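You operate a simulated robot arm through the tools that you are given. There is no shell and no other tool.

Carry out the task below with a simulated robot arm. There is one attempt and no reset: what you move stays moved.

TASK
Put things in order on the work top of the side shelf. At the end: the scrub pad stands where the banded yellow windshield stood; the banded yellow windshield stands where the banded red windshield stood; the banded red windshield stands where the green mic windshield stood; the green mic windshield stands on top of the fine filter; whatever was shut is shut again. Leave all else as you found it, and nothing knocked over.

It is judged by the outcome, as a careful person would: the job done as asked, and still so three seconds after it is handed in. It fails if anything else is knocked over, pushed out of place, dropped, spilled or broken.

THE ROBOT
A 6-joint arm with a two-finger gripper, fixed in place. Base frame: the origin is at the foot of the arm, x ahead of it, y to its left, z up; the work surface is at about z = 0. Readings come in mm, degrees, newtons and seconds.
With the tool pointing down near the work surface it reaches from about 180 to 480 mm from the base axis. Its first joint turns from -66.0 to 66.0 degrees. Payload 1.76 kg.
Tool frame: the origin (TCP) lies between the finger pads and is the grasp point; the fingertips stand 29 mm ahead of it; z points along the fingers, y is the line along which they close. The gripper opens to 82 mm; its body begins 58 mm behind the TCP.
Orientation is that of the tool frame in the base frame, as a unit quaternion [w, x, y, z]. With the fingers straight down and closing along the base's y, the tool's x points along the base's -x, its y along +y and its z along -z.

THE INTERFACE
- The arm moves only by the tool move_arm. Its argument "steps" is one flat list of numbers, 7 for each row, row after row: the shift along the tool's x, y, z in mm, then the turn, a rotation vector about the tool's x, y, z in rad, then the closure, from 0 (fully open) to 1 (shut). In form: [tx, ty, tz, rx, ry, rz, gripper, tx, ty, tz, rx, ry, rz, gripper, ...]. A call has 1 to 20 rows; each row is the pose to reach, as a shift and turn from the pose commanded when the call began, along the tool's axes at that moment. A row lasts 0.2 s, in which the tool goes at most 50 mm and 8.6 degrees; a call with a longer step from one row to the next is refused whole, and so is a gripper value outside its range. Where a pose cannot be reached the arm comes as near as it can. A force on the tool above 40 N (or 10 N above the force at the start of the call, whichever is more), or a blocked arm, ends the call early, and 0.2 s more pass. Each finger travels about 203.5 mm/s and halts on what it meets, pressing with about 25 N; the grip force reading is that of the motor and also rises with nothing between the fingers. The clock runs only during rows and for 0.2 s after the last one: add rows that repeat a pose to give the fingers time. It gives the time, the measured TCP pose, the force on the tool (base axes), the opening and the grip force at its end, in the units of the frame above (readings bear some noise), with the torque about the TCP (base axes, N m) and any sound that the robot's microphone picked up.
- Cameras (640 x 400 px; columns grow to the right, rows downward): "scene" is fixed at [51.3, 324.6, 436.2]; the picture's right is [-0.83, -0.56, 0.00], its down [-0.26, 0.38, -0.89] and it looks along [0.50, -0.73, -0.46] (base axes); focal length 214 px, centre (320, 200). "wrist" rides on the gripper at [79, 4, -89] in the tool frame; the picture's right is [-0.05, 1.00, 0.00], its down [-0.71, -0.04, -0.71] and it looks along [-0.71, -0.04, 0.71] (tool axes); focal length 256 px, centre (320, 200). There is no depth. A picture from a camera that has moved, and an enlarged one, comes with that camera's place and axes in the base frame and with its lens.
- grab_frame(camera): a new picture of that camera. The clock stands still meanwhile.
- inspect(camera, box): a new picture of the part [left, top, right, bottom] of that camera's present view, enlarged. The clock stands still meanwhile.
- sign_off(): hands the job in; it is judged then, once.

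Nothing tells you positions but the pictures and the camera data. Unless the task says otherwise, let go and move clear before handing in.

The tools are called after ">>>" by a JSON object that holds its "method" and its "body". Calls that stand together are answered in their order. move_arm: Moves the arm, as the interface text tells. Its arguments: {"type":"object","properties":{"steps":{"type":"array","items":{"type":"number"}}},"required":["steps"]} The other tools are called the same way: grab_frame (camera) takes a picture; inspect (camera, box) takes an enlarged picture of a part of a camera's view; sign_off () hands the job in.

At the start:

```text
clock: 0.0
tool_pos: [243.6, 16.5, 333.9]
tcp_rot: [0.001, 0.0, 1.0, 0.0]
ft_force: [-1.0, -0.7, 0.1]
moment: [0.02, -0.02, 0.0]
gripper_width: 82.1
gripper_force: 0.1
```

scene: 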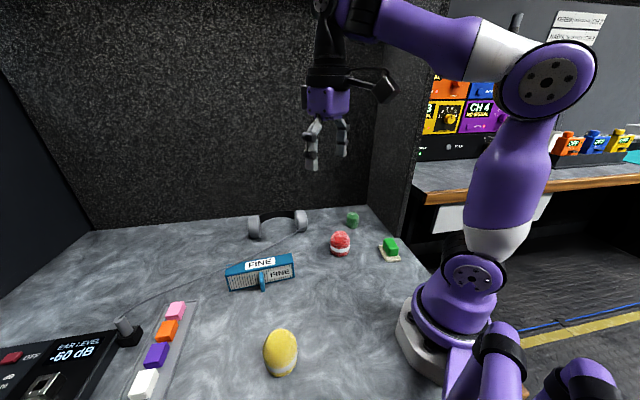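
wrist: 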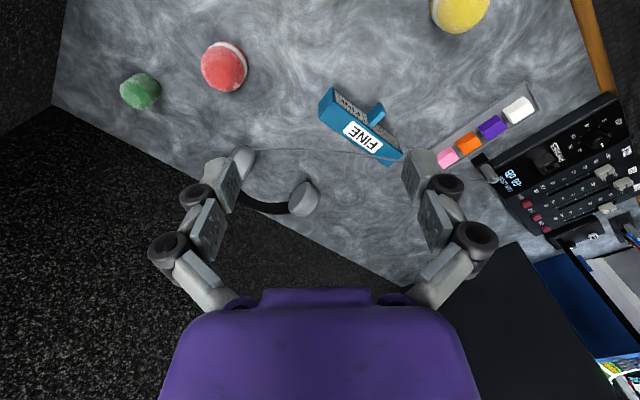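

I see a grey work top with a yellow, a red and a green foam windshield, a green scrub pad near the base, a blue box labelled FINE (the fine filter), headphones and a mixer. I'll look closer before moving anything.

>>> {"method": "inspect", "body": {"camera": "scene", "box": [200, 190, 420, 328]}}

>>> {"method": "inspect", "body": {"camera": "scene", "box": [0, 260, 320, 400]}}

>>> {"method": "inspect", "body": {"camera": "wrist", "box": [80, 0, 400, 200]}}

>>> {"method": "inspect", "body": {"camera": "wrist", "box": [300, 0, 620, 200]}}

```text
2.90 times, centred on (310, 259) of scene
camera zoom: at [51.3, 324.6, 436.2], right [-0.83, -0.56, 0.0], down [-0.26, 0.38, -0.89], along [0.5, -0.73, -0.46], focal length 622 px, centre (349, 29)
```

zoom: 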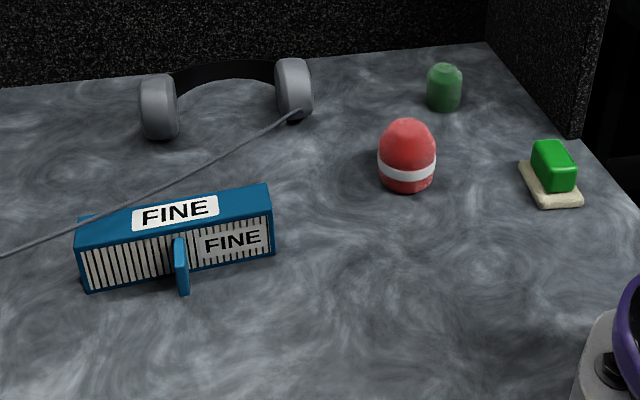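

```text
2.00 times, centred on (160, 330) of scene
camera zoom: at [51.3, 324.6, 436.2], right [-0.83, -0.56, 0.0], down [-0.26, 0.38, -0.89], along [0.5, -0.73, -0.46], focal length 429 px, centre (640, -60)
```

zoom: 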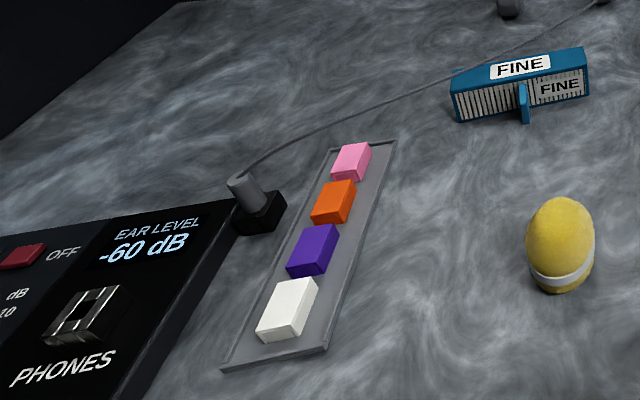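

```text
2.00 times, centred on (240, 100) of wrist
camera zoom: at [162.0, 21.1, 423.3], right [0.05, 1.0, 0.0], down [0.7, -0.04, 0.71], along [0.71, -0.04, -0.71], focal length 512 px, centre (480, 400)
```

zoom: 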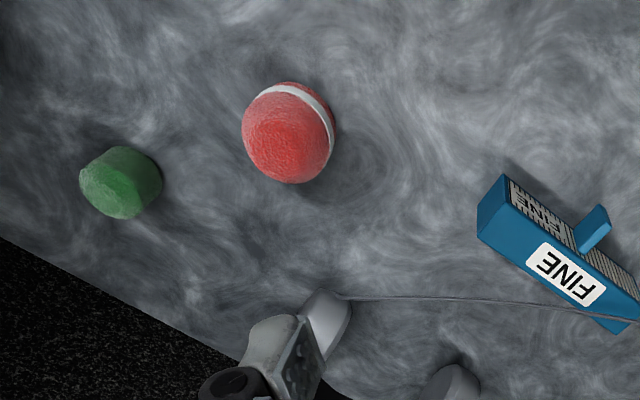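

```text
2.00 times, centred on (460, 100) of wrist
camera zoom: at [162.0, 21.1, 423.3], right [0.05, 1.0, 0.0], down [0.7, -0.04, 0.71], along [0.71, -0.04, -0.71], focal length 512 px, centre (40, 400)
```

zoom: 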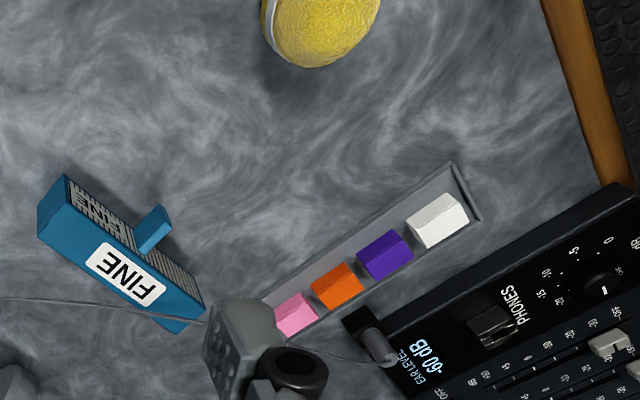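

Estimated positions: yellow is near (224, 198), red (283, -123), green (314, -269) and the scrub pad (155, -194). The FINE filter runs from about (437, 150) to (332, 32) and is about 50 mm high. I'll zoom in on the filter with its cable and on the scrub pad before moving.

>>> {"method": "inspect", "body": {"camera": "scene", "box": [215, 235, 310, 295]}}

>>> {"method": "inspect", "body": {"camera": "scene", "box": [320, 200, 415, 270]}}

>>> {"method": "inspect", "body": {"camera": "wrist", "box": [300, 70, 420, 180]}}

>>> {"method": "inspect", "body": {"camera": "scene", "box": [250, 310, 330, 390]}}

```text
6.67 times, centred on (262, 265) of scene
camera zoom: at [51.3, 324.6, 436.2], right [-0.83, -0.56, 0.0], down [-0.26, 0.38, -0.89], along [0.5, -0.73, -0.46], focal length 1430 px, centre (703, -233)
```

zoom: 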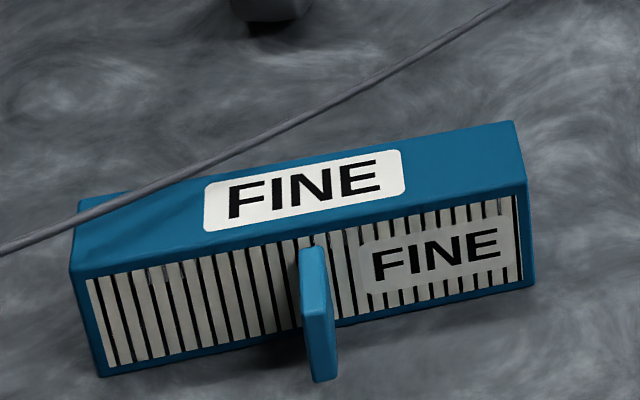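

```text
5.71 times, centred on (368, 235) of scene
camera zoom: at [51.3, 324.6, 436.2], right [-0.83, -0.56, 0.0], down [-0.26, 0.38, -0.89], along [0.5, -0.73, -0.46], focal length 1226 px, centre (49, 0)
```

zoom: 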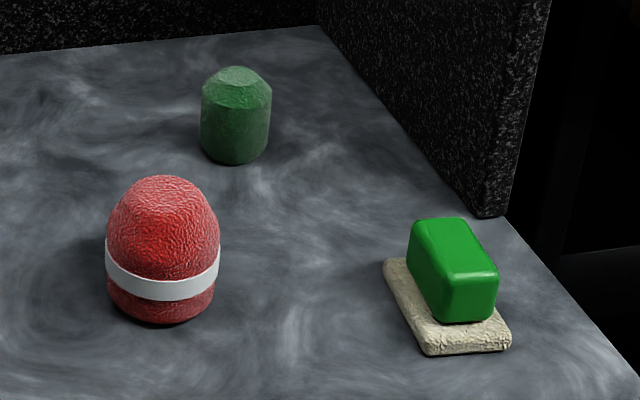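

```text
3.64 times, centred on (360, 125) of wrist
camera zoom: at [162.0, 21.1, 423.3], right [0.05, 1.0, 0.0], down [0.7, -0.04, 0.71], along [0.71, -0.04, -0.71], focal length 931 px, centre (174, 473)
```

zoom: 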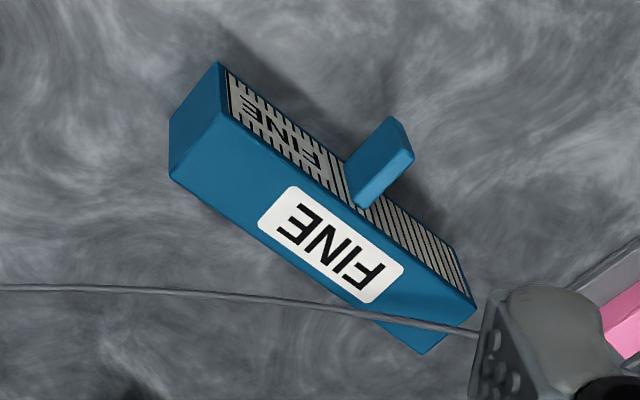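

```text
5.00 times, centred on (290, 350) of scene
camera zoom: at [51.3, 324.6, 436.2], right [-0.83, -0.56, 0.0], down [-0.26, 0.38, -0.89], along [0.5, -0.73, -0.46], focal length 1072 px, centre (470, -550)
```

zoom: 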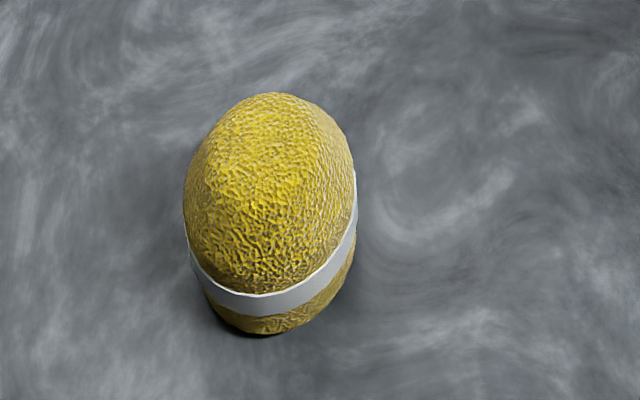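

The filter top is about 158 x 37 mm at z ≈ 52, centred near (397, 80), and the headphone cable crosses its far-left corner. Green is about 44 mm wide and 50 mm tall, and it's first in the chain, so I'll move above it and look with the wrist camera.

>>> {"method": "move_arm", "body": {"steps": [-7.2, -28.6, 17.4, 0, 0, 0.07, 0, -14.5, -57.3, 34.8, 0, 0, 0.14, 0, -21.7, -86, 52.2, 0, 0, 0.21, 0, -29, -114.6, 69.6, 0, 0, 0.28, 0, -36.2, -143.2, 87, 0, 0, 0.35, 0, -43.4, -172, 104.3, 0, 0, 0.42, 0, -50.7, -200.5, 121.7, 0, 0, 0.49, 0, -58, -229.2, 139, 0, 0, 0.56, 0, -65.2, -258, 156.5, 0, 0, 0.63, 0, -72.4, -286.5, 173.9, 0, 0, 0.7, 0, -72.4, -286.5, 173.9, 0, 0, 0.7, 0]}}

```text
clock: 2.4
tool_pos: [316.4, -269.8, 159.9]
tcp_rot: [0.001, 0.343, 0.939, 0.0]
ft_force: [-0.6, -0.4, 0.3]
moment: [0.0, 0.03, -0.01]
gripper_width: 82.0
gripper_force: 0.1
```

>>> {"method": "grab_frame", "body": {"camera": "wrist"}}

>>> {"method": "grab_frame", "body": {"camera": "scene"}}

```text
taken
camera wrist: at [258.2, -215.8, 249.2], right [0.68, 0.73, 0.0], down [0.51, -0.48, 0.71], along [0.52, -0.48, -0.71], focal length 256 px, centre (320, 200)
```

wrist: 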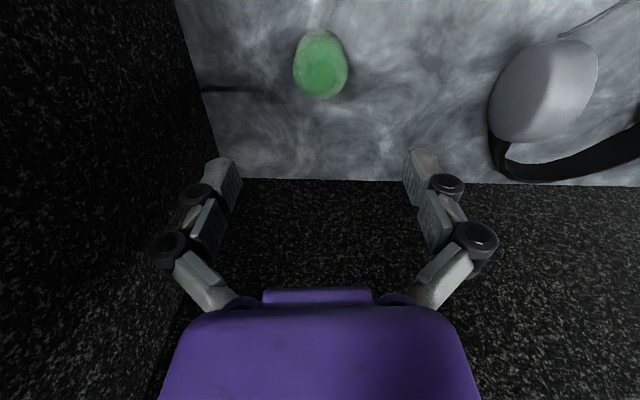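

```text
taken
```

scene: 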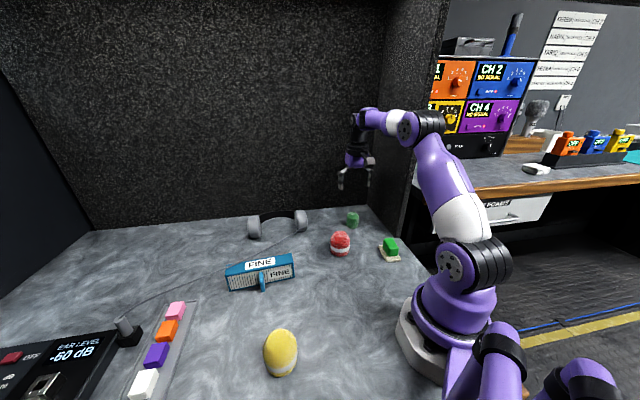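

Green shows up centred between the fingers but about 6 mm nearer the base than my scene estimate. I'll correct for that and come down to z ≈ 100 for another look.

>>> {"method": "move_arm", "body": {"steps": [2, 0.5, 20, 0, 0, 0, 0, 4, 1, 40, 0, 0, 0, 0, 6.2, 1.3, 60, 0, 0, 0, 0, 6.2, 1.3, 60, 0, 0, 0, 0]}}

>>> {"method": "grab_frame", "body": {"camera": "wrist"}}

>>> {"method": "inspect", "body": {"camera": "scene", "box": [310, 160, 400, 250]}}

```text
clock: 3.4
tool_pos: [311.5, -263.8, 101.3]
tcp_rot: [0.001, 0.342, 0.94, 0.0]
ft_force: [0.2, -0.1, 0.1]
moment: [-0.01, -0.02, -0.02]
gripper_width: 81.9
gripper_force: 0.1
```

```text
taken
camera wrist: at [252.4, -208.4, 190.3], right [0.68, 0.73, 0.0], down [0.51, -0.48, 0.71], along [0.52, -0.48, -0.71], focal length 256 px, centre (320, 200)
```

wrist: 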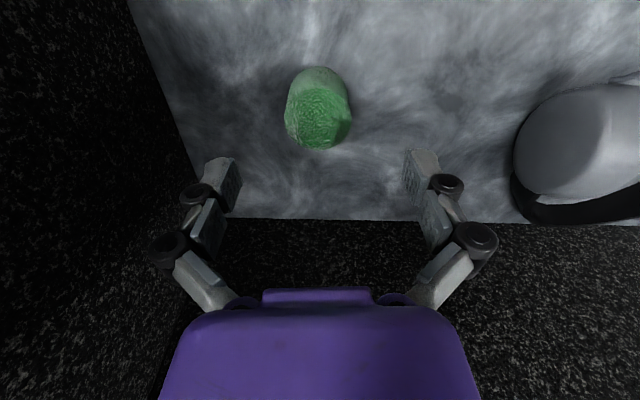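

```text
4.44 times, centred on (355, 205) of scene
camera zoom: at [51.3, 324.6, 436.2], right [-0.83, -0.56, 0.0], down [-0.26, 0.38, -0.89], along [0.5, -0.73, -0.46], focal length 953 px, centre (164, 178)
```

zoom: 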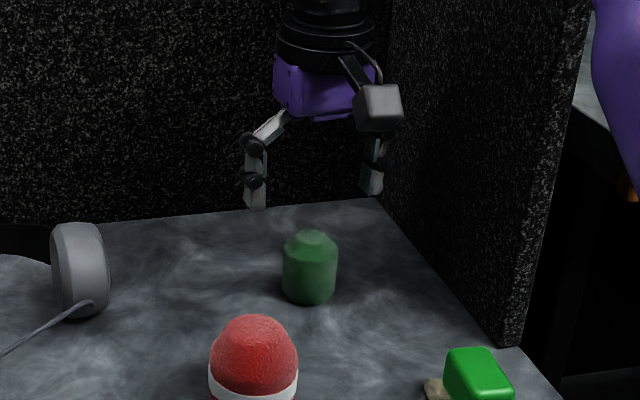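

Green is at about (313, -264) with the gripper centred on it. I'll lower to z ≈ 34, close on it, then lift straight up.

>>> {"method": "move_arm", "body": {"steps": [-0.5, 0, 22, 0, 0, 0, 0, -1, 0, 44, 0, 0, 0, 0, -1, 0, 60, 0, 0, 0, 0, -1, 0, 66, 0, 0, 0, 0, -1, 0, 66, 0, 0, 0, 0, -1, 0, 66, 0, 0, 0, 0.35, -1, 0, 66, 0, 0, 0, 0.6, -1, 0, 66, 0, 0, 0, 0.8, -1, 0, 66, 0, 0, 0, 0.8]}}

>>> {"method": "grab_frame", "body": {"camera": "wrist"}}

>>> {"method": "inspect", "body": {"camera": "scene", "box": [310, 160, 400, 250]}}

```text
clock: 5.4
tool_pos: [313.8, -265.3, 35.6]
tcp_rot: [0.003, 0.343, 0.939, 0.0]
ft_force: [0.2, -1.2, 6.2]
moment: [0.01, 0.01, -0.02]
gripper_width: 39.8
gripper_force: 24.6
```

```text
taken
camera wrist: at [254.2, -211.2, 123.5], right [0.68, 0.73, 0.0], down [0.51, -0.48, 0.71], along [0.52, -0.48, -0.71], focal length 256 px, centre (320, 200)
```

wrist: 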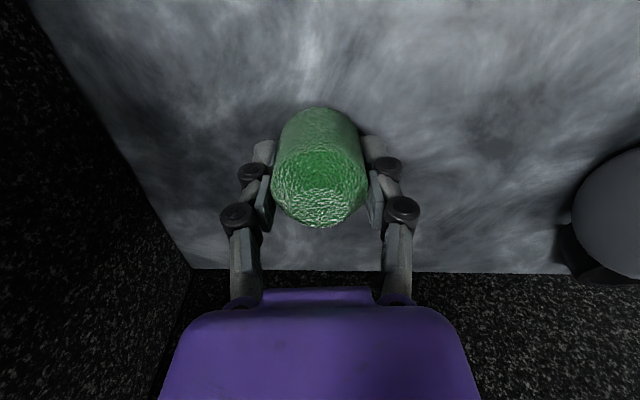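

```text
4.44 times, centred on (355, 205) of scene
camera zoom: at [51.3, 324.6, 436.2], right [-0.83, -0.56, 0.0], down [-0.26, 0.38, -0.89], along [0.5, -0.73, -0.46], focal length 953 px, centre (164, 178)
```

zoom: 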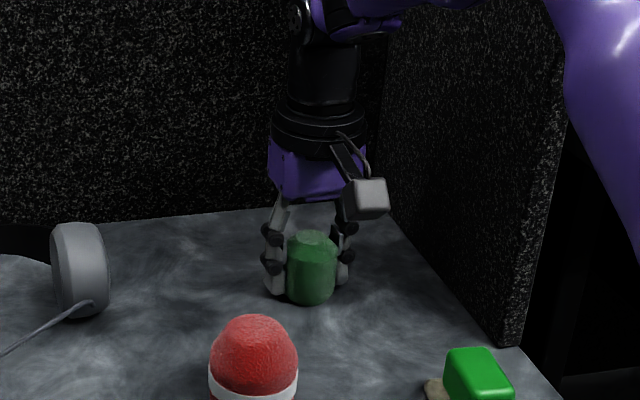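

Green is gripped (opening 39.8 mm, about 25 N). Next is a straight lift, then a check.

>>> {"method": "move_arm", "body": {"steps": [0, 0, -10, 0, 0, 0, 0.8, 0, 0, -25, 0, 0, 0, 0.8, 0, 0, -45, 0, 0, 0, 0.8, 0, 0, -70, 0, 0, 0, 0.8, 0, 0, -95, 0, 0, 0, 0.8, 0, 0, -116, 0, 0, 0, 0.8, 0, 0, -126, 0, 0, 0, 0.8, 0, 0, -126, 0, 0, 0, 0.8]}}

>>> {"method": "grab_frame", "body": {"camera": "wrist"}}

>>> {"method": "inspect", "body": {"camera": "scene", "box": [310, 130, 400, 250]}}

```text
clock: 7.2
tool_pos: [311.0, -265.9, 161.6]
tcp_rot: [0.0, 0.342, 0.94, 0.0]
ft_force: [-0.4, 0.4, -0.4]
moment: [0.01, -0.02, 0.0]
gripper_width: 40.0
gripper_force: 25.5
```

```text
taken
camera wrist: at [252.3, -211.2, 250.6], right [0.68, 0.73, 0.0], down [0.51, -0.48, 0.71], along [0.52, -0.48, -0.71], focal length 256 px, centre (320, 200)
```

wrist: 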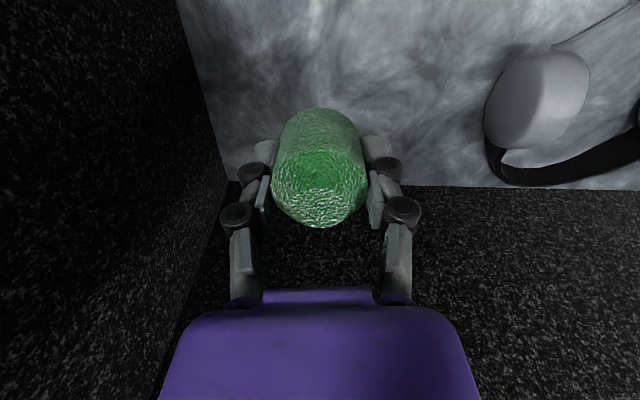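

```text
3.33 times, centred on (355, 190) of scene
camera zoom: at [51.3, 324.6, 436.2], right [-0.83, -0.56, 0.0], down [-0.26, 0.38, -0.89], along [0.5, -0.73, -0.46], focal length 715 px, centre (203, 233)
```

zoom: 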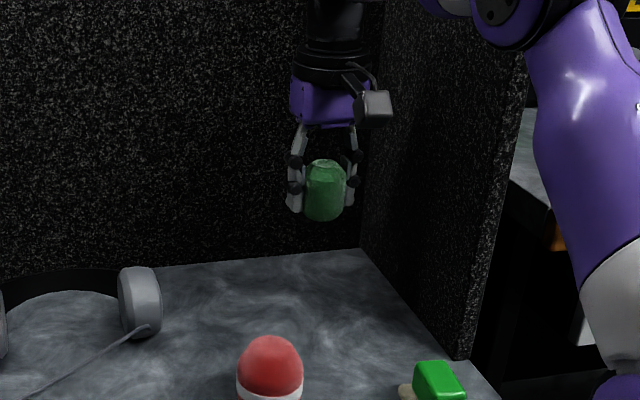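

Green is held and hangs straight. I'll carry it at z ≈ 160, keeping this yaw (the closing direction runs along the filter's length), to above the filter's centre-right part, well away from the cable.

>>> {"method": "move_arm", "body": {"steps": [4.8, 9, 0, 0, 0, 0, 0.8, 15.8, 30.2, 0, 0, 0, 0, 0.8, 28.5, 54.3, 0, 0, 0, 0, 0.8, 42.8, 81.4, 0, 0, 0, 0, 0.8, 57, 108.6, 0, 0, 0, 0, 0.8, 71.3, 135.7, 0, 0, 0, 0, 0.8, 85.5, 162.9, 0, 0, 0, 0, 0.8, 99.8, 190, 0, 0, 0, 0, 0.8, 114, 217.2, 0, 0, 0, 0, 0.8, 126.7, 241.3, 0, 0, 0, 0, 0.8, 139.4, 265.4, 0, 0, 0, 0, 0.8, 148.9, 283.5, 0, 0, 0, 0, 0.8, 155.2, 295.6, 0, 0, 0, 0, 0.8, 158.4, 301.6, 0, 0, 0, 0, 0.8, 158.4, 301.6, 0, 0, 0, 0, 0.8]}}

>>> {"method": "grab_frame", "body": {"camera": "wrist"}}

>>> {"method": "grab_frame", "body": {"camera": "scene"}}

```text
clock: 10.4
tool_pos: [383.3, 66.6, 161.3]
tcp_rot: [0.001, 0.343, 0.939, 0.001]
ft_force: [-0.5, 0.5, 0.3]
moment: [0.02, -0.01, 0.0]
gripper_width: 39.7
gripper_force: 24.8
```

```text
taken
camera wrist: at [324.8, 121.7, 250.3], right [0.68, 0.73, 0.0], down [0.51, -0.48, 0.71], along [0.52, -0.48, -0.71], focal length 256 px, centre (320, 200)
```

wrist: 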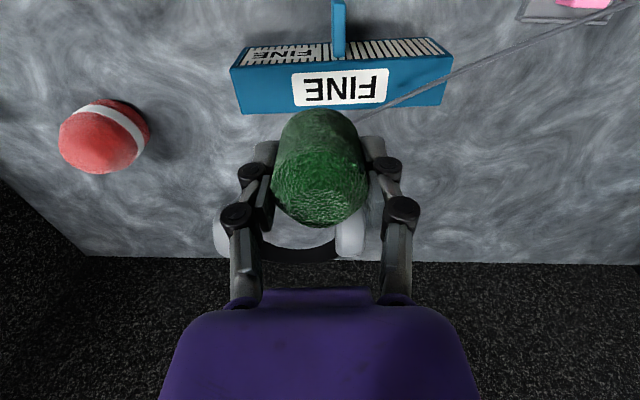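

```text
taken
```

scene: 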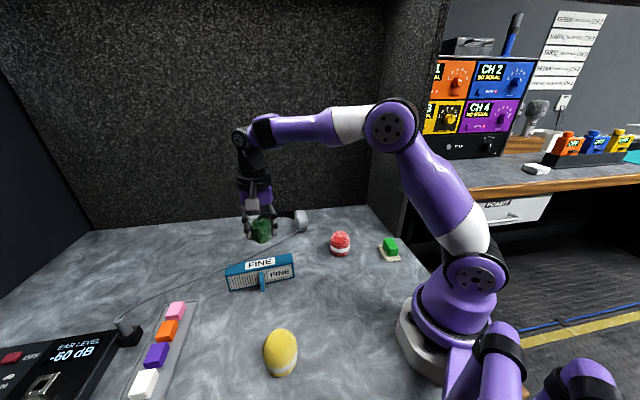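

The wrist view shows the filter squarely, with its length along the closing direction. I'll zoom in to find its top face precisely.

>>> {"method": "inspect", "body": {"camera": "wrist", "box": [210, 0, 480, 150]}}

>>> {"method": "inspect", "body": {"camera": "scene", "box": [210, 170, 330, 300]}}

```text
2.37 times, centred on (345, 75) of wrist
camera zoom: at [324.8, 121.7, 250.3], right [0.68, 0.73, 0.0], down [0.51, -0.48, 0.71], along [0.52, -0.48, -0.71], focal length 607 px, centre (261, 496)
```

zoom: 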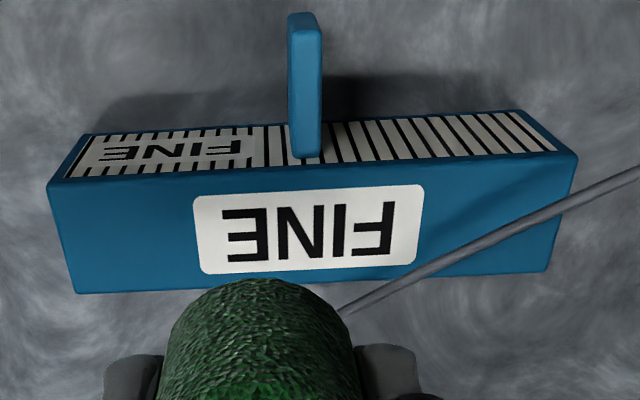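

```text
3.08 times, centred on (270, 235) of scene
camera zoom: at [51.3, 324.6, 436.2], right [-0.83, -0.56, 0.0], down [-0.26, 0.38, -0.89], along [0.5, -0.73, -0.46], focal length 660 px, centre (474, 92)
```

zoom: 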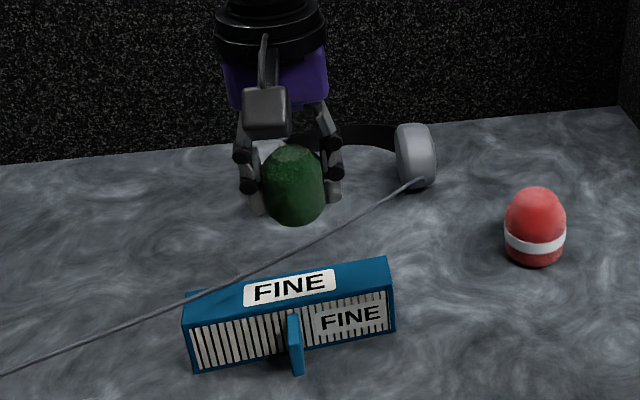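

The filter's top centre is (392, 80), which is its label centre, and the cable passes the far-left corner. I'll shift 13 mm toward the right end for extra cable clearance and lower to about 15 mm above the top.

>>> {"method": "move_arm", "body": {"steps": [0.2, -6, 0, 0, 0, 0, 0.8, 0.5, -13, 0, 0, 0, 0, 0.8, 0.5, -13, 20, 0, 0, 0, 0.8, 0.5, -13, 40, 0, 0, 0, 0.8, 0.5, -13, 54, 0, 0, 0, 0.8, 0.5, -13, 60, 0, 0, 0, 0.8, 0.5, -13, 60, 0, 0, 0, 0.8]}}

>>> {"method": "grab_frame", "body": {"camera": "wrist"}}

>>> {"method": "inspect", "body": {"camera": "scene", "box": [210, 190, 330, 300]}}

```text
clock: 12.0
tool_pos: [375.4, 58.0, 101.2]
tcp_rot: [0.001, 0.343, 0.939, 0.002]
ft_force: [-0.8, -0.7, 0.2]
moment: [-0.02, -0.02, 0.04]
gripper_width: 40.0
gripper_force: 25.2
```

```text
taken
camera wrist: at [317.7, 111.2, 190.0], right [0.68, 0.73, 0.0], down [0.51, -0.48, 0.71], along [0.52, -0.48, -0.71], focal length 256 px, centre (320, 200)
```

wrist: 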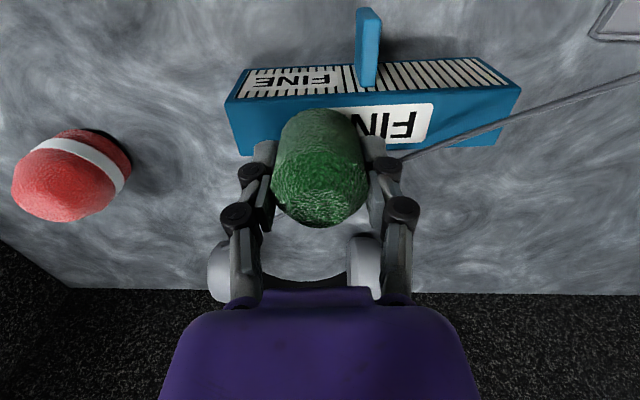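

```text
3.64 times, centred on (270, 245) of scene
camera zoom: at [51.3, 324.6, 436.2], right [-0.83, -0.56, 0.0], down [-0.26, 0.38, -0.89], along [0.5, -0.73, -0.46], focal length 780 px, centre (502, 36)
```

zoom: 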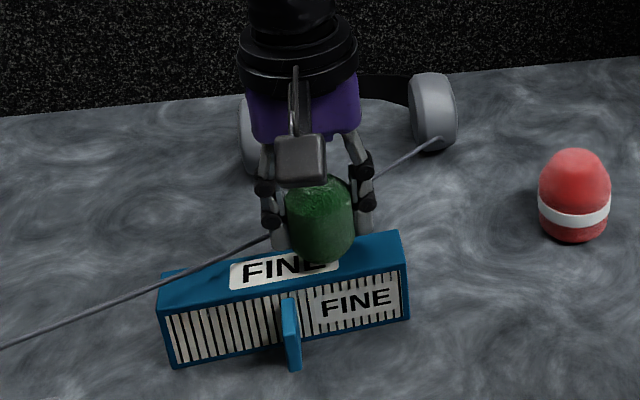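

Green is about 15 mm above the filter top. I'll zoom in to check the front-to-back centring before setting it down.

>>> {"method": "inspect", "body": {"camera": "wrist", "box": [210, 40, 530, 240]}}

>>> {"method": "inspect", "body": {"camera": "scene", "box": [230, 225, 310, 295]}}

```text
2.00 times, centred on (370, 140) of wrist
camera zoom: at [317.7, 111.2, 190.0], right [0.68, 0.73, 0.0], down [0.51, -0.48, 0.71], along [0.52, -0.48, -0.71], focal length 512 px, centre (220, 320)
```

zoom: 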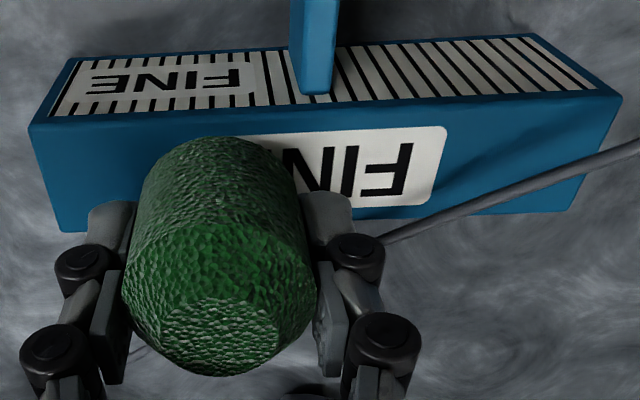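

```text
5.71 times, centred on (270, 260) of scene
camera zoom: at [51.3, 324.6, 436.2], right [-0.83, -0.56, 0.0], down [-0.26, 0.38, -0.89], along [0.5, -0.73, -0.46], focal length 1226 px, centre (606, -143)
```

zoom: 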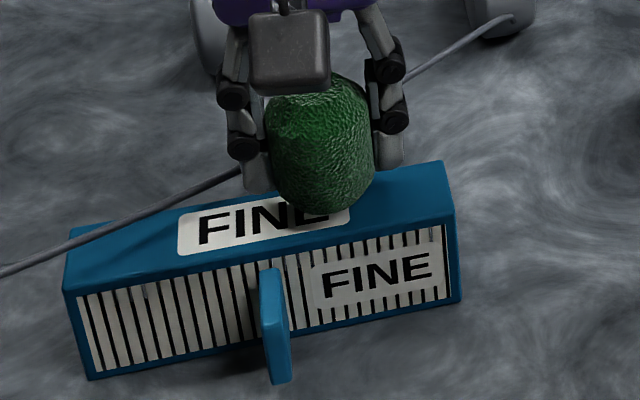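

Centring is off by only about 1.5 mm front-to-back. I'll correct that and lower slowly until contact.

>>> {"method": "move_arm", "body": {"steps": [1.5, 0, 4, 0, 0, 0, 0.8, 1.5, 0, 8, 0, 0, 0, 0.8, 1.5, 0, 11, 0, 0, 0, 0.8, 1.5, 0, 12, 0, 0, 0, 0.8, 1.5, 0, 12, 0, 0, 0, 0.8]}}

>>> {"method": "inspect", "body": {"camera": "scene", "box": [230, 225, 310, 295]}}

>>> {"method": "inspect", "body": {"camera": "wrist", "box": [210, 40, 530, 240]}}

```text
clock: 13.2
tool_pos: [376.9, 58.0, 90.5]
tcp_rot: [0.002, 0.343, 0.939, -0.001]
ft_force: [-4.1, -2.9, 14.4]
moment: [-0.1, 0.17, 0.01]
gripper_width: 40.0
gripper_force: 25.3
```

```text
5.71 times, centred on (270, 260) of scene
camera zoom: at [51.3, 324.6, 436.2], right [-0.83, -0.56, 0.0], down [-0.26, 0.38, -0.89], along [0.5, -0.73, -0.46], focal length 1226 px, centre (606, -143)
```

zoom: 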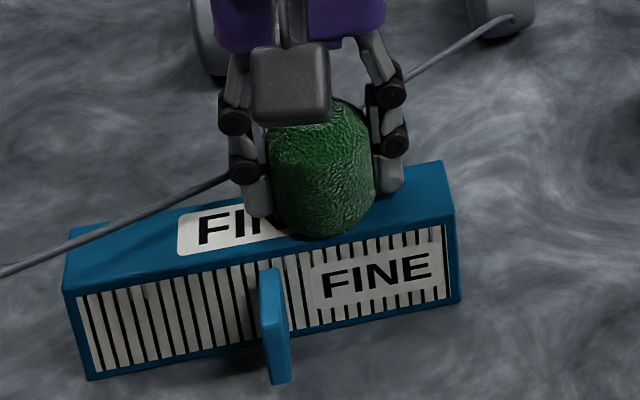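

```text
2.00 times, centred on (370, 140) of wrist
camera zoom: at [317.4, 112.7, 178.2], right [0.68, 0.73, 0.0], down [0.51, -0.48, 0.71], along [0.52, -0.48, -0.71], focal length 512 px, centre (220, 320)
```

zoom: 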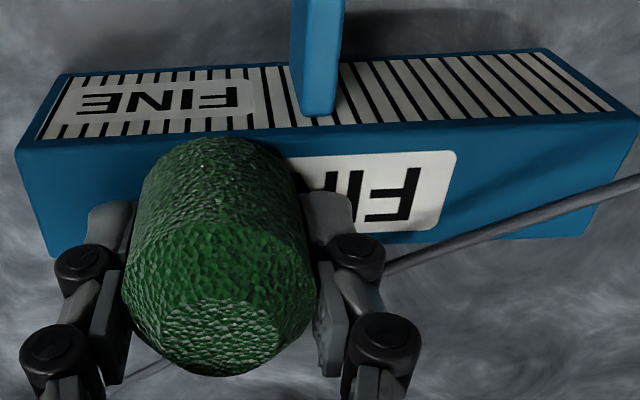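

Contact is made (14 N upward). I'll ease up slightly to take the pressure off, then open the fingers only a little so they stay clear of the cable.

>>> {"method": "move_arm", "body": {"steps": [0, 0, -0.6, 0, 0, 0, 0.8, 0, 0, -1.2, 0, 0, 0, 0.8, 0, 0, -1.2, 0, 0, 0, 0.8]}}

```text
clock: 14.0
tool_pos: [377.0, 58.1, 90.0]
tcp_rot: [0.001, 0.342, 0.94, 0.0]
ft_force: [2.3, 0.5, 5.2]
moment: [0.04, -0.15, 0.0]
gripper_width: 40.1
gripper_force: 25.6
```

>>> {"method": "move_arm", "body": {"steps": [0, 0, 0, 0, 0, 0, 0.5, 0, 0, 0, 0, 0, 0, 0.46, 0, 0, 0, 0, 0, 0, 0.42, 0, 0, 0, 0, 0, 0, 0.38, 0, 0, 0, 0, 0, 0, 0.35, 0, 0, 0, 0, 0, 0, 0.35]}}

>>> {"method": "inspect", "body": {"camera": "scene", "box": [230, 225, 310, 295]}}

>>> {"method": "inspect", "body": {"camera": "wrist", "box": [210, 40, 530, 240]}}

```text
clock: 15.4
tool_pos: [376.9, 58.9, 90.1]
tcp_rot: [0.002, 0.343, 0.939, 0.001]
ft_force: [1.1, -0.7, -0.4]
moment: [-0.03, -0.01, 0.01]
gripper_width: 53.2
gripper_force: 0.1
```

```text
5.71 times, centred on (270, 260) of scene
camera zoom: at [51.3, 324.6, 436.2], right [-0.83, -0.56, 0.0], down [-0.26, 0.38, -0.89], along [0.5, -0.73, -0.46], focal length 1226 px, centre (606, -143)
```

zoom: 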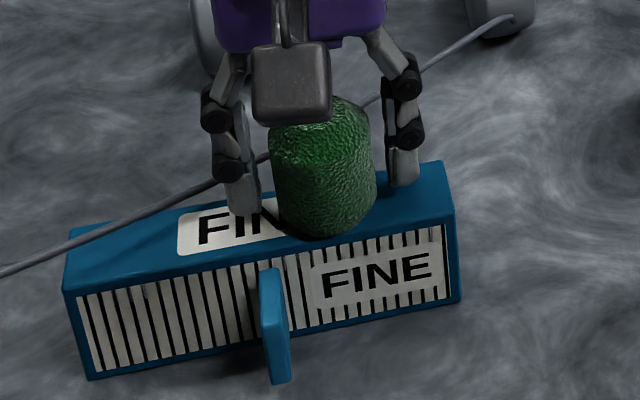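

```text
2.00 times, centred on (370, 140) of wrist
camera zoom: at [317.2, 112.6, 178.5], right [0.68, 0.73, 0.0], down [0.51, -0.48, 0.71], along [0.52, -0.48, -0.71], focal length 512 px, centre (220, 320)
```

zoom: 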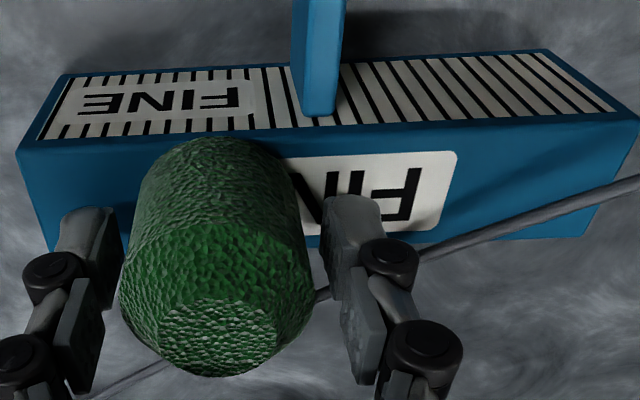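

Green stands free on the filter and both fingers are clear. I'll rise straight up and check.

>>> {"method": "move_arm", "body": {"steps": [0, 0, -10, 0, 0, 0, 0.35, 0, 0, -22, 0, 0, 0, 0.35, 0, 0, -40, 0, 0, 0, 0.35, 0, 0, -60, 0, 0, 0, 0.35, 0, 0, -80, 0, 0, 0, 0.35, 0, 0, -90, 0, 0, 0, 0.35, 0, 0, -90, 0, 0, 0, 0.35]}}

>>> {"method": "grab_frame", "body": {"camera": "wrist"}}

>>> {"method": "inspect", "body": {"camera": "scene", "box": [210, 190, 330, 300]}}

```text
clock: 17.0
tool_pos: [376.9, 60.1, 180.5]
tcp_rot: [0.001, 0.343, 0.939, 0.0]
ft_force: [-0.6, -0.6, -0.2]
moment: [-0.02, -0.02, 0.01]
gripper_width: 52.9
gripper_force: 0.0
```

```text
taken
camera wrist: at [317.5, 113.4, 270.3], right [0.68, 0.73, 0.0], down [0.51, -0.48, 0.71], along [0.52, -0.48, -0.71], focal length 256 px, centre (320, 200)
```

wrist: 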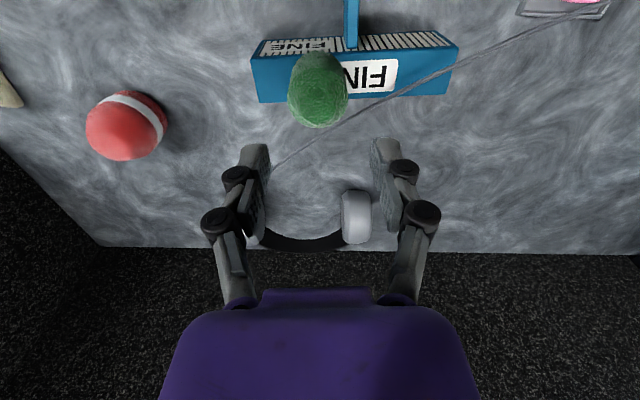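

```text
3.64 times, centred on (270, 245) of scene
camera zoom: at [51.3, 324.6, 436.2], right [-0.83, -0.56, 0.0], down [-0.26, 0.38, -0.89], along [0.5, -0.73, -0.46], focal length 780 px, centre (502, 36)
```

zoom: 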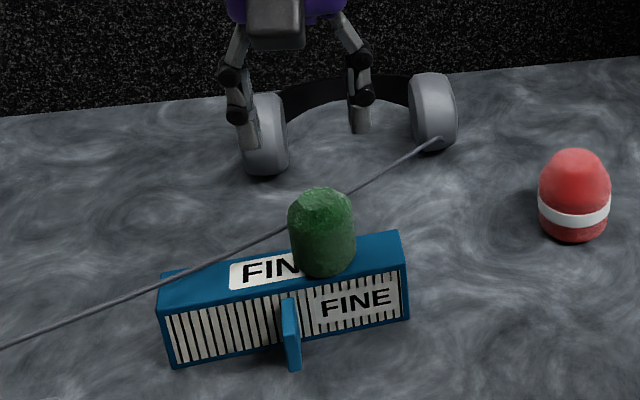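

Green now stands upright on the filter, and the cable and filter haven't moved. Next is the red windshield near (280, -121); I'll move above it with the fingers fully open.

>>> {"method": "move_arm", "body": {"steps": [-4, -18, 0, 0, 0, 0, 0.2, -9, -40, 0, 0, 0, 0, 0, -14, -65, 0, 0, 0, 0, 0, -20, -90, 0, 0, 0, 0, 0, -25, -115, 0, 0, 0, 0, 0, -30, -140, 10, 0, 0, 0, 0, -35, -163, 20, 0, 0, 0, 0, -40, -184, 32, 0, 0, 0, 0, -42.8, -196, 42, 0, 0, 0, 0, -42.8, -199.3, 49, 0, 0, 0, 0, -42.8, -199.3, 49, 0, 0, 0, 0]}}

>>> {"method": "grab_frame", "body": {"camera": "wrist"}}

>>> {"method": "grab_frame", "body": {"camera": "scene"}}

```text
clock: 19.4
tool_pos: [281.9, -121.5, 130.2]
tcp_rot: [0.001, 0.343, 0.939, 0.001]
ft_force: [0.6, -0.4, -0.5]
moment: [-0.03, -0.02, -0.01]
gripper_width: 81.7
gripper_force: 0.0
```

```text
taken
camera wrist: at [222.5, -68.0, 219.5], right [0.68, 0.73, 0.0], down [0.51, -0.48, 0.71], along [0.52, -0.48, -0.71], focal length 256 px, centre (320, 200)
```

wrist: 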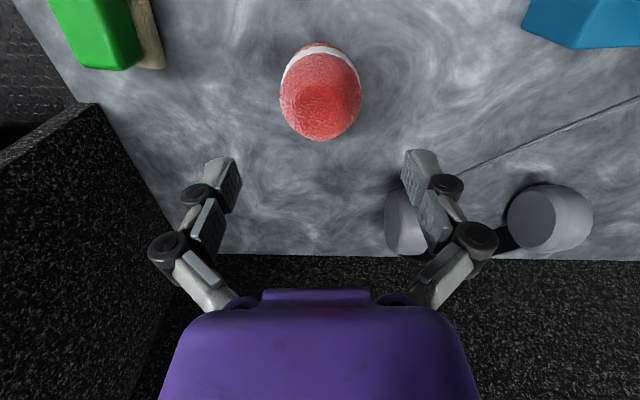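

```text
taken
```

scene: 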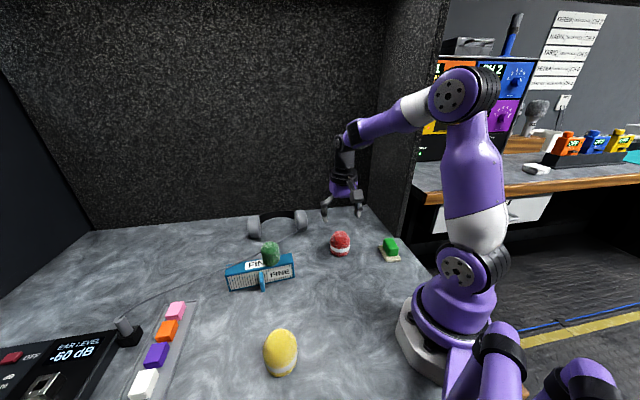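

Red is centred between the open fingers at about (281, -121). I'll lower to z ≈ 34 and grip it.

>>> {"method": "move_arm", "body": {"steps": [0.5, 0, 25, 0, 0, 0, 0, 0.7, 0, 50, 0, 0, 0, 0, 0.7, 0, 72, 0, 0, 0, 0, 0.7, 0, 88, 0, 0, 0, 0, 0.7, 0, 96, 0, 0, 0, 0, 0.7, 0, 96, 0, 0, 0, 0]}}

>>> {"method": "grab_frame", "body": {"camera": "wrist"}}

>>> {"method": "inspect", "body": {"camera": "scene", "box": [300, 180, 400, 270]}}

```text
clock: 20.8
tool_pos: [279.2, -118.9, 33.9]
tcp_rot: [0.001, 0.343, 0.939, 0.0]
ft_force: [0.3, 0.0, -0.5]
moment: [-0.03, 0.02, 0.02]
gripper_width: 82.1
gripper_force: 0.1
```

```text
taken
camera wrist: at [220.9, -64.1, 123.1], right [0.68, 0.73, 0.0], down [0.51, -0.48, 0.71], along [0.52, -0.48, -0.71], focal length 256 px, centre (320, 200)
```

wrist: 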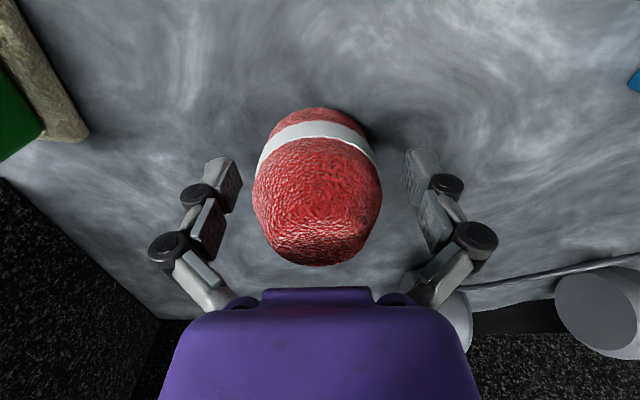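

```text
4.44 times, centred on (350, 225) of scene
camera zoom: at [51.3, 324.6, 436.2], right [-0.83, -0.56, 0.0], down [-0.26, 0.38, -0.89], along [0.5, -0.73, -0.46], focal length 953 px, centre (187, 89)
```

zoom: 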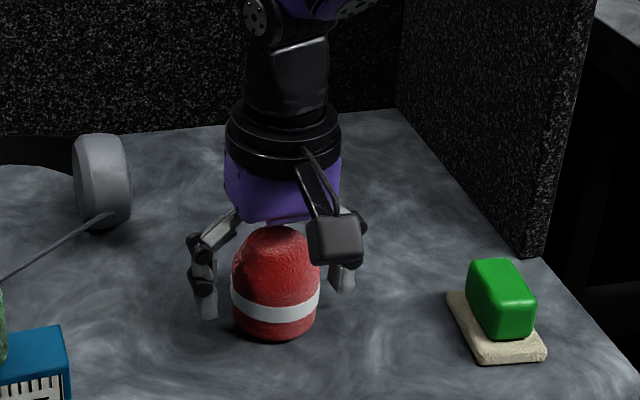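

>>> {"method": "move_arm", "body": {"steps": [-1, 0, 0, 0, 0, 0, 0.1, -1, 0, 0, 0, 0, 0, 0.2, -1, 0, 0, 0, 0, 0, 0.3, -1, 0, 0, 0, 0, 0, 0.5, -1, 0, 0, 0, 0, 0, 0.7, -1, 0, 0, 0, 0, 0, 0.7]}}

>>> {"method": "inspect", "body": {"camera": "scene", "box": [300, 180, 400, 270]}}

```text
clock: 22.2
tool_pos: [281.1, -120.3, 34.4]
tcp_rot: [0.001, 0.343, 0.939, 0.0]
ft_force: [0.3, 0.8, 2.9]
moment: [-0.09, 0.03, 0.02]
gripper_width: 54.4
gripper_force: 25.2
```

```text
4.44 times, centred on (350, 225) of scene
camera zoom: at [51.3, 324.6, 436.2], right [-0.83, -0.56, 0.0], down [-0.26, 0.38, -0.89], along [0.5, -0.73, -0.46], focal length 953 px, centre (187, 89)
```

zoom: 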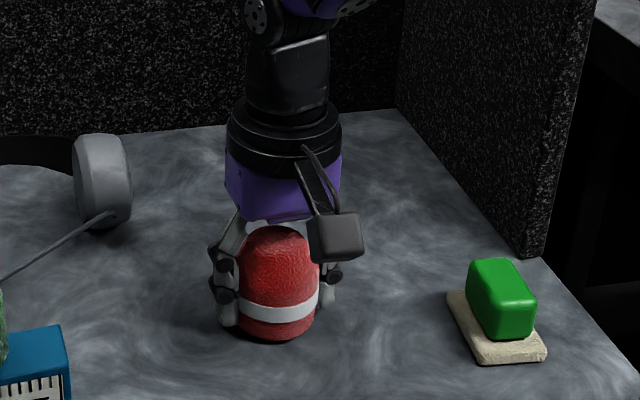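

Red is gripped (54.4 mm, 25 N). I'll lift it straight up.

>>> {"method": "move_arm", "body": {"steps": [0, 0, -6, 0, 0, 0, 0.7, 0, 0, -16, 0, 0, 0, 0.7, 0, 0, -34, 0, 0, 0, 0.7, 0, 0, -58, 0, 0, 0, 0.7, 0, 0, -80, 0, 0, 0, 0.7, 0, 0, -94, 0, 0, 0, 0.7, 0, 0, -100, 0, 0, 0, 0.7, 0, 0, -100, 0, 0, 0, 0.7]}}

>>> {"method": "grab_frame", "body": {"camera": "wrist"}}

>>> {"method": "inspect", "body": {"camera": "scene", "box": [300, 140, 400, 270]}}

```text
clock: 24.0
tool_pos: [279.8, -123.8, 132.9]
tcp_rot: [0.001, 0.343, 0.939, 0.001]
ft_force: [-0.5, 0.4, -0.5]
moment: [0.05, 0.01, 0.01]
gripper_width: 54.0
gripper_force: 24.9
```

```text
taken
camera wrist: at [220.3, -67.9, 223.1], right [0.68, 0.73, 0.0], down [0.51, -0.48, 0.71], along [0.52, -0.48, -0.71], focal length 256 px, centre (320, 200)
```

wrist: 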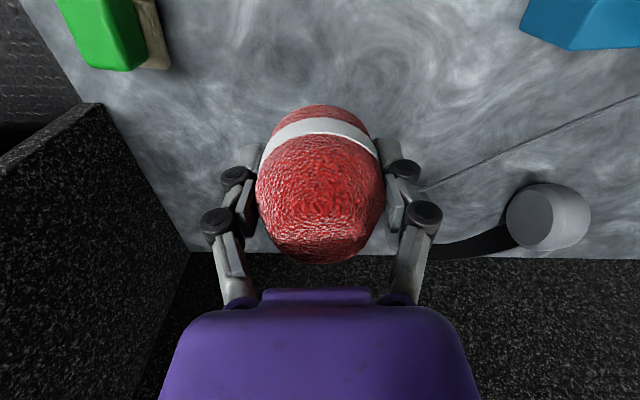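

```text
3.08 times, centred on (350, 205) of scene
camera zoom: at [51.3, 324.6, 436.2], right [-0.83, -0.56, 0.0], down [-0.26, 0.38, -0.89], along [0.5, -0.73, -0.46], focal length 660 px, centre (228, 185)
```

zoom: 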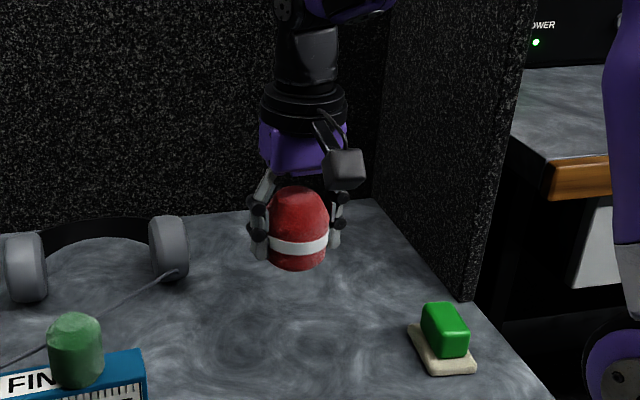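

Red is held upright. I'll carry it to green's old spot at about (313, -265).

>>> {"method": "move_arm", "body": {"steps": [-5, -4, 0, 0, 0, 0, 0.7, -17, -13, 0, 0, 0, 0, 0.7, -34, -26, 0, 0, 0, 0, 0.7, -53, -40.4, 0, 0, 0, 0, 0.7, -72, -54.8, 0, 0, 0, 0, 0.7, -90, -68.5, 0, 0, 0, 0, 0.7, -105, -80, 0, 0, 0, 0, 0.7, -114, -86.8, 0, 0, 0, 0, 0.7, -117, -89.1, 0, 0, 0, 0, 0.7, -117, -89.1, 0, 0, 0, 0, 0.7]}}

>>> {"method": "grab_frame", "body": {"camera": "wrist"}}

>>> {"method": "inspect", "body": {"camera": "scene", "box": [300, 130, 420, 270]}}

```text
clock: 26.2
tool_pos: [310.6, -264.4, 134.2]
tcp_rot: [0.001, 0.342, 0.94, 0.001]
ft_force: [0.0, -0.1, 0.0]
moment: [0.0, 0.01, -0.02]
gripper_width: 54.0
gripper_force: 24.7
```

```text
taken
camera wrist: at [252.0, -210.4, 223.0], right [0.68, 0.73, 0.0], down [0.51, -0.48, 0.71], along [0.52, -0.48, -0.71], focal length 256 px, centre (320, 200)
```

wrist: 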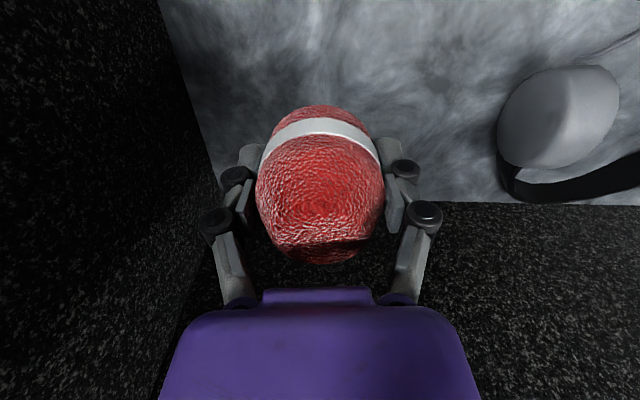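

```text
2.86 times, centred on (360, 200) of scene
camera zoom: at [51.3, 324.6, 436.2], right [-0.83, -0.56, 0.0], down [-0.26, 0.38, -0.89], along [0.5, -0.73, -0.46], focal length 613 px, centre (206, 200)
```

zoom: 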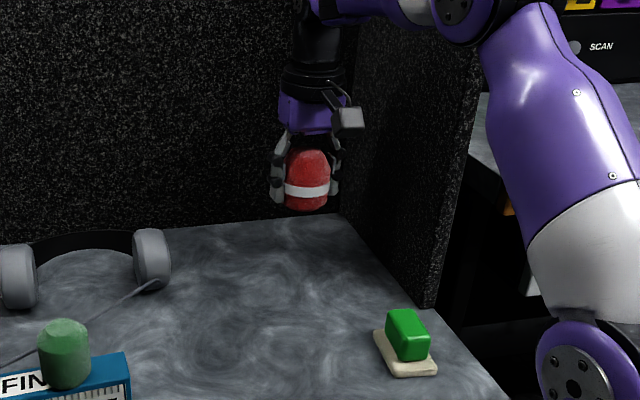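

Now lowering red onto the spot, slowing toward the end.

>>> {"method": "move_arm", "body": {"steps": [0, 0, 20, 0, 0, 0, 0.7, 0, 0, 42, 0, 0, 0, 0.7, 0, 0, 64, 0, 0, 0, 0.7, 0, 0, 80, 0, 0, 0, 0.7, 0, 0, 90, 0, 0, 0, 0.7, 0, 0, 95, 0, 0, 0, 0.7, 0, 0, 98, 0, 0, 0, 0.7, 0, 0, 99.2, 0, 0, 0, 0.7, 0, 0, 99.2, 0, 0, 0, 0.7]}}

>>> {"method": "inspect", "body": {"camera": "scene", "box": [310, 170, 390, 250]}}

```text
clock: 28.2
tool_pos: [313.2, -264.6, 35.1]
tcp_rot: [0.001, 0.342, 0.94, 0.0]
ft_force: [0.2, -0.1, 1.0]
moment: [0.02, -0.01, 0.01]
gripper_width: 54.2
gripper_force: 24.7
```

```text
5.00 times, centred on (350, 210) of scene
camera zoom: at [51.3, 324.6, 436.2], right [-0.83, -0.56, 0.0], down [-0.26, 0.38, -0.89], along [0.5, -0.73, -0.46], focal length 1072 px, centre (170, 150)
```

zoom: 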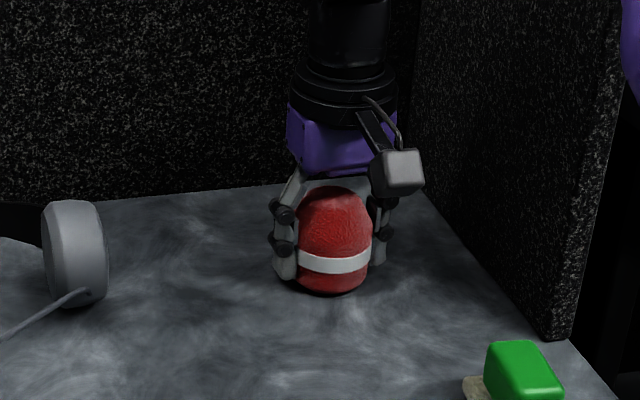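

Red has just touched down (1 N). I'll open the fingers gradually and then rise straight up.

>>> {"method": "move_arm", "body": {"steps": [0, 0, 0.3, 0, 0, 0, 0.36, 0, 0, 0.3, 0, 0, 0, 0.3, 0, 0, 0.3, 0, 0, 0, 0.2, 0, 0, 0.3, 0, 0, 0, 0.1, 0, 0, 0.3, 0, 0, 0, 0, 0, 0, 0.3, 0, 0, 0, 0, 0, 0, -15, 0, 0, 0, 0, 0, 0, -35, 0, 0, 0, 0, 0, 0, -60, 0, 0, 0, 0, 0, 0, -85, 0, 0, 0, 0, 0, 0, -105, 0, 0, 0, 0, 0, 0, -115, 0, 0, 0, 0, 0, 0, -115, 0, 0, 0, 0]}}

>>> {"method": "grab_frame", "body": {"camera": "wrist"}}

>>> {"method": "grab_frame", "body": {"camera": "scene"}}

```text
clock: 31.0
tool_pos: [310.7, -264.4, 151.3]
tcp_rot: [0.002, 0.343, 0.939, 0.0]
ft_force: [-0.8, -0.7, 1.0]
moment: [0.03, -0.01, 0.01]
gripper_width: 82.0
gripper_force: 0.1
```

```text
taken
camera wrist: at [252.1, -209.6, 241.1], right [0.68, 0.73, 0.0], down [0.51, -0.48, 0.71], along [0.52, -0.48, -0.71], focal length 256 px, centre (320, 200)
```

wrist: 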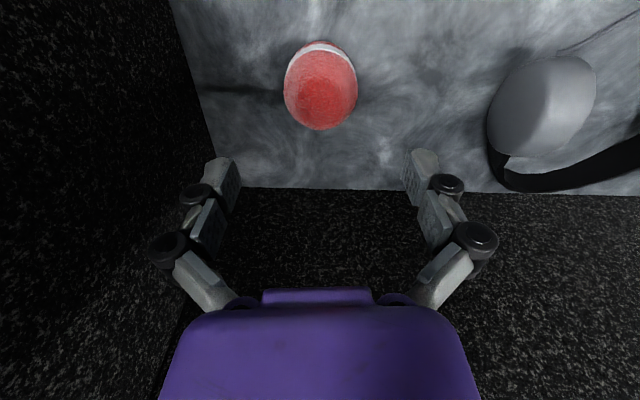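

```text
taken
```

scene: 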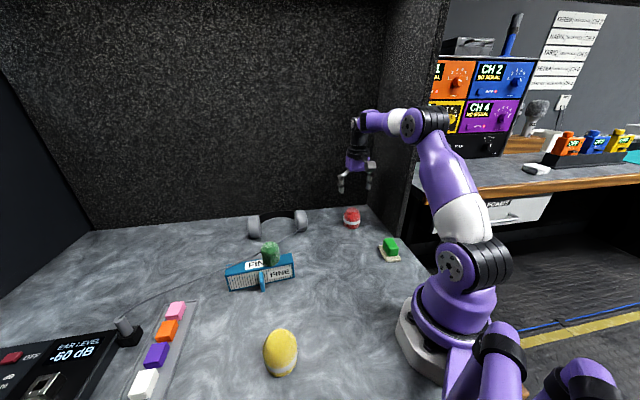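

Red stands in green's old place. Next is yellow near (225, 196); I'll travel there at z ≈ 160, turning the gripper square to the base on the way.

>>> {"method": "move_arm", "body": {"steps": [11, 9, -3, 0, 0, -0.04, 0, 32, 26, -10, 0, 0, -0.08, 0, 57, 46.4, -14, 0, 0, -0.13, 0, 82, 66.7, -16, 0, 0, -0.18, 0, 108, 87.9, -16, 0, 0, -0.23, 0, 134, 109, -16, 0, 0, -0.28, 0, 160, 130.2, -16, 0, 0, -0.33, 0, 186, 151.3, -16, 0, 0, -0.38, 0, 212, 172.5, -16, 0, 0, -0.43, 0, 238, 193.6, -16, 0, 0, -0.48, 0, 264, 214.8, -16, 0, 0, -0.53, 0, 290, 236, -16, 0, 0, -0.58, 0, 315, 256.3, -16, 0, 0, -0.63, 0, 338, 275, -14, 0, 0, -0.67, 0, 354, 288, -12, 0, 0, -0.69, 0, 362, 294.5, -10, 0, 0, -0.7, 0, 364.3, 296.4, -10, 0, 0, -0.7, 0, 364.3, 296.4, -10, 0, 0, -0.7, 0]}}

>>> {"method": "grab_frame", "body": {"camera": "wrist"}}

>>> {"method": "grab_frame", "body": {"camera": "scene"}}

```text
clock: 34.8
tool_pos: [225.4, 196.1, 161.1]
tcp_rot: [0.0, -0.001, 1.0, 0.001]
ft_force: [0.5, 0.2, -0.4]
moment: [-0.03, 0.0, -0.01]
gripper_width: 82.0
gripper_force: 0.0
```

```text
taken
camera wrist: at [145.3, 200.9, 249.8], right [0.05, 1.0, 0.0], down [0.7, -0.04, 0.71], along [0.71, -0.04, -0.71], focal length 256 px, centre (320, 200)
```

wrist: 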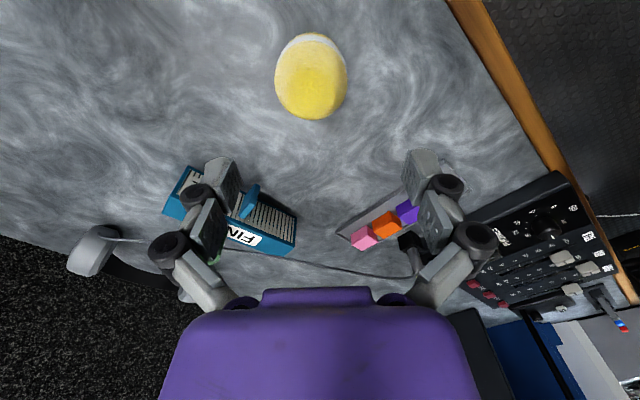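

```text
taken
```

scene: 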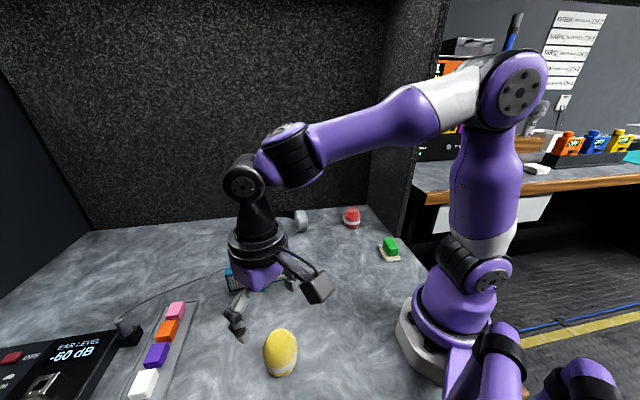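

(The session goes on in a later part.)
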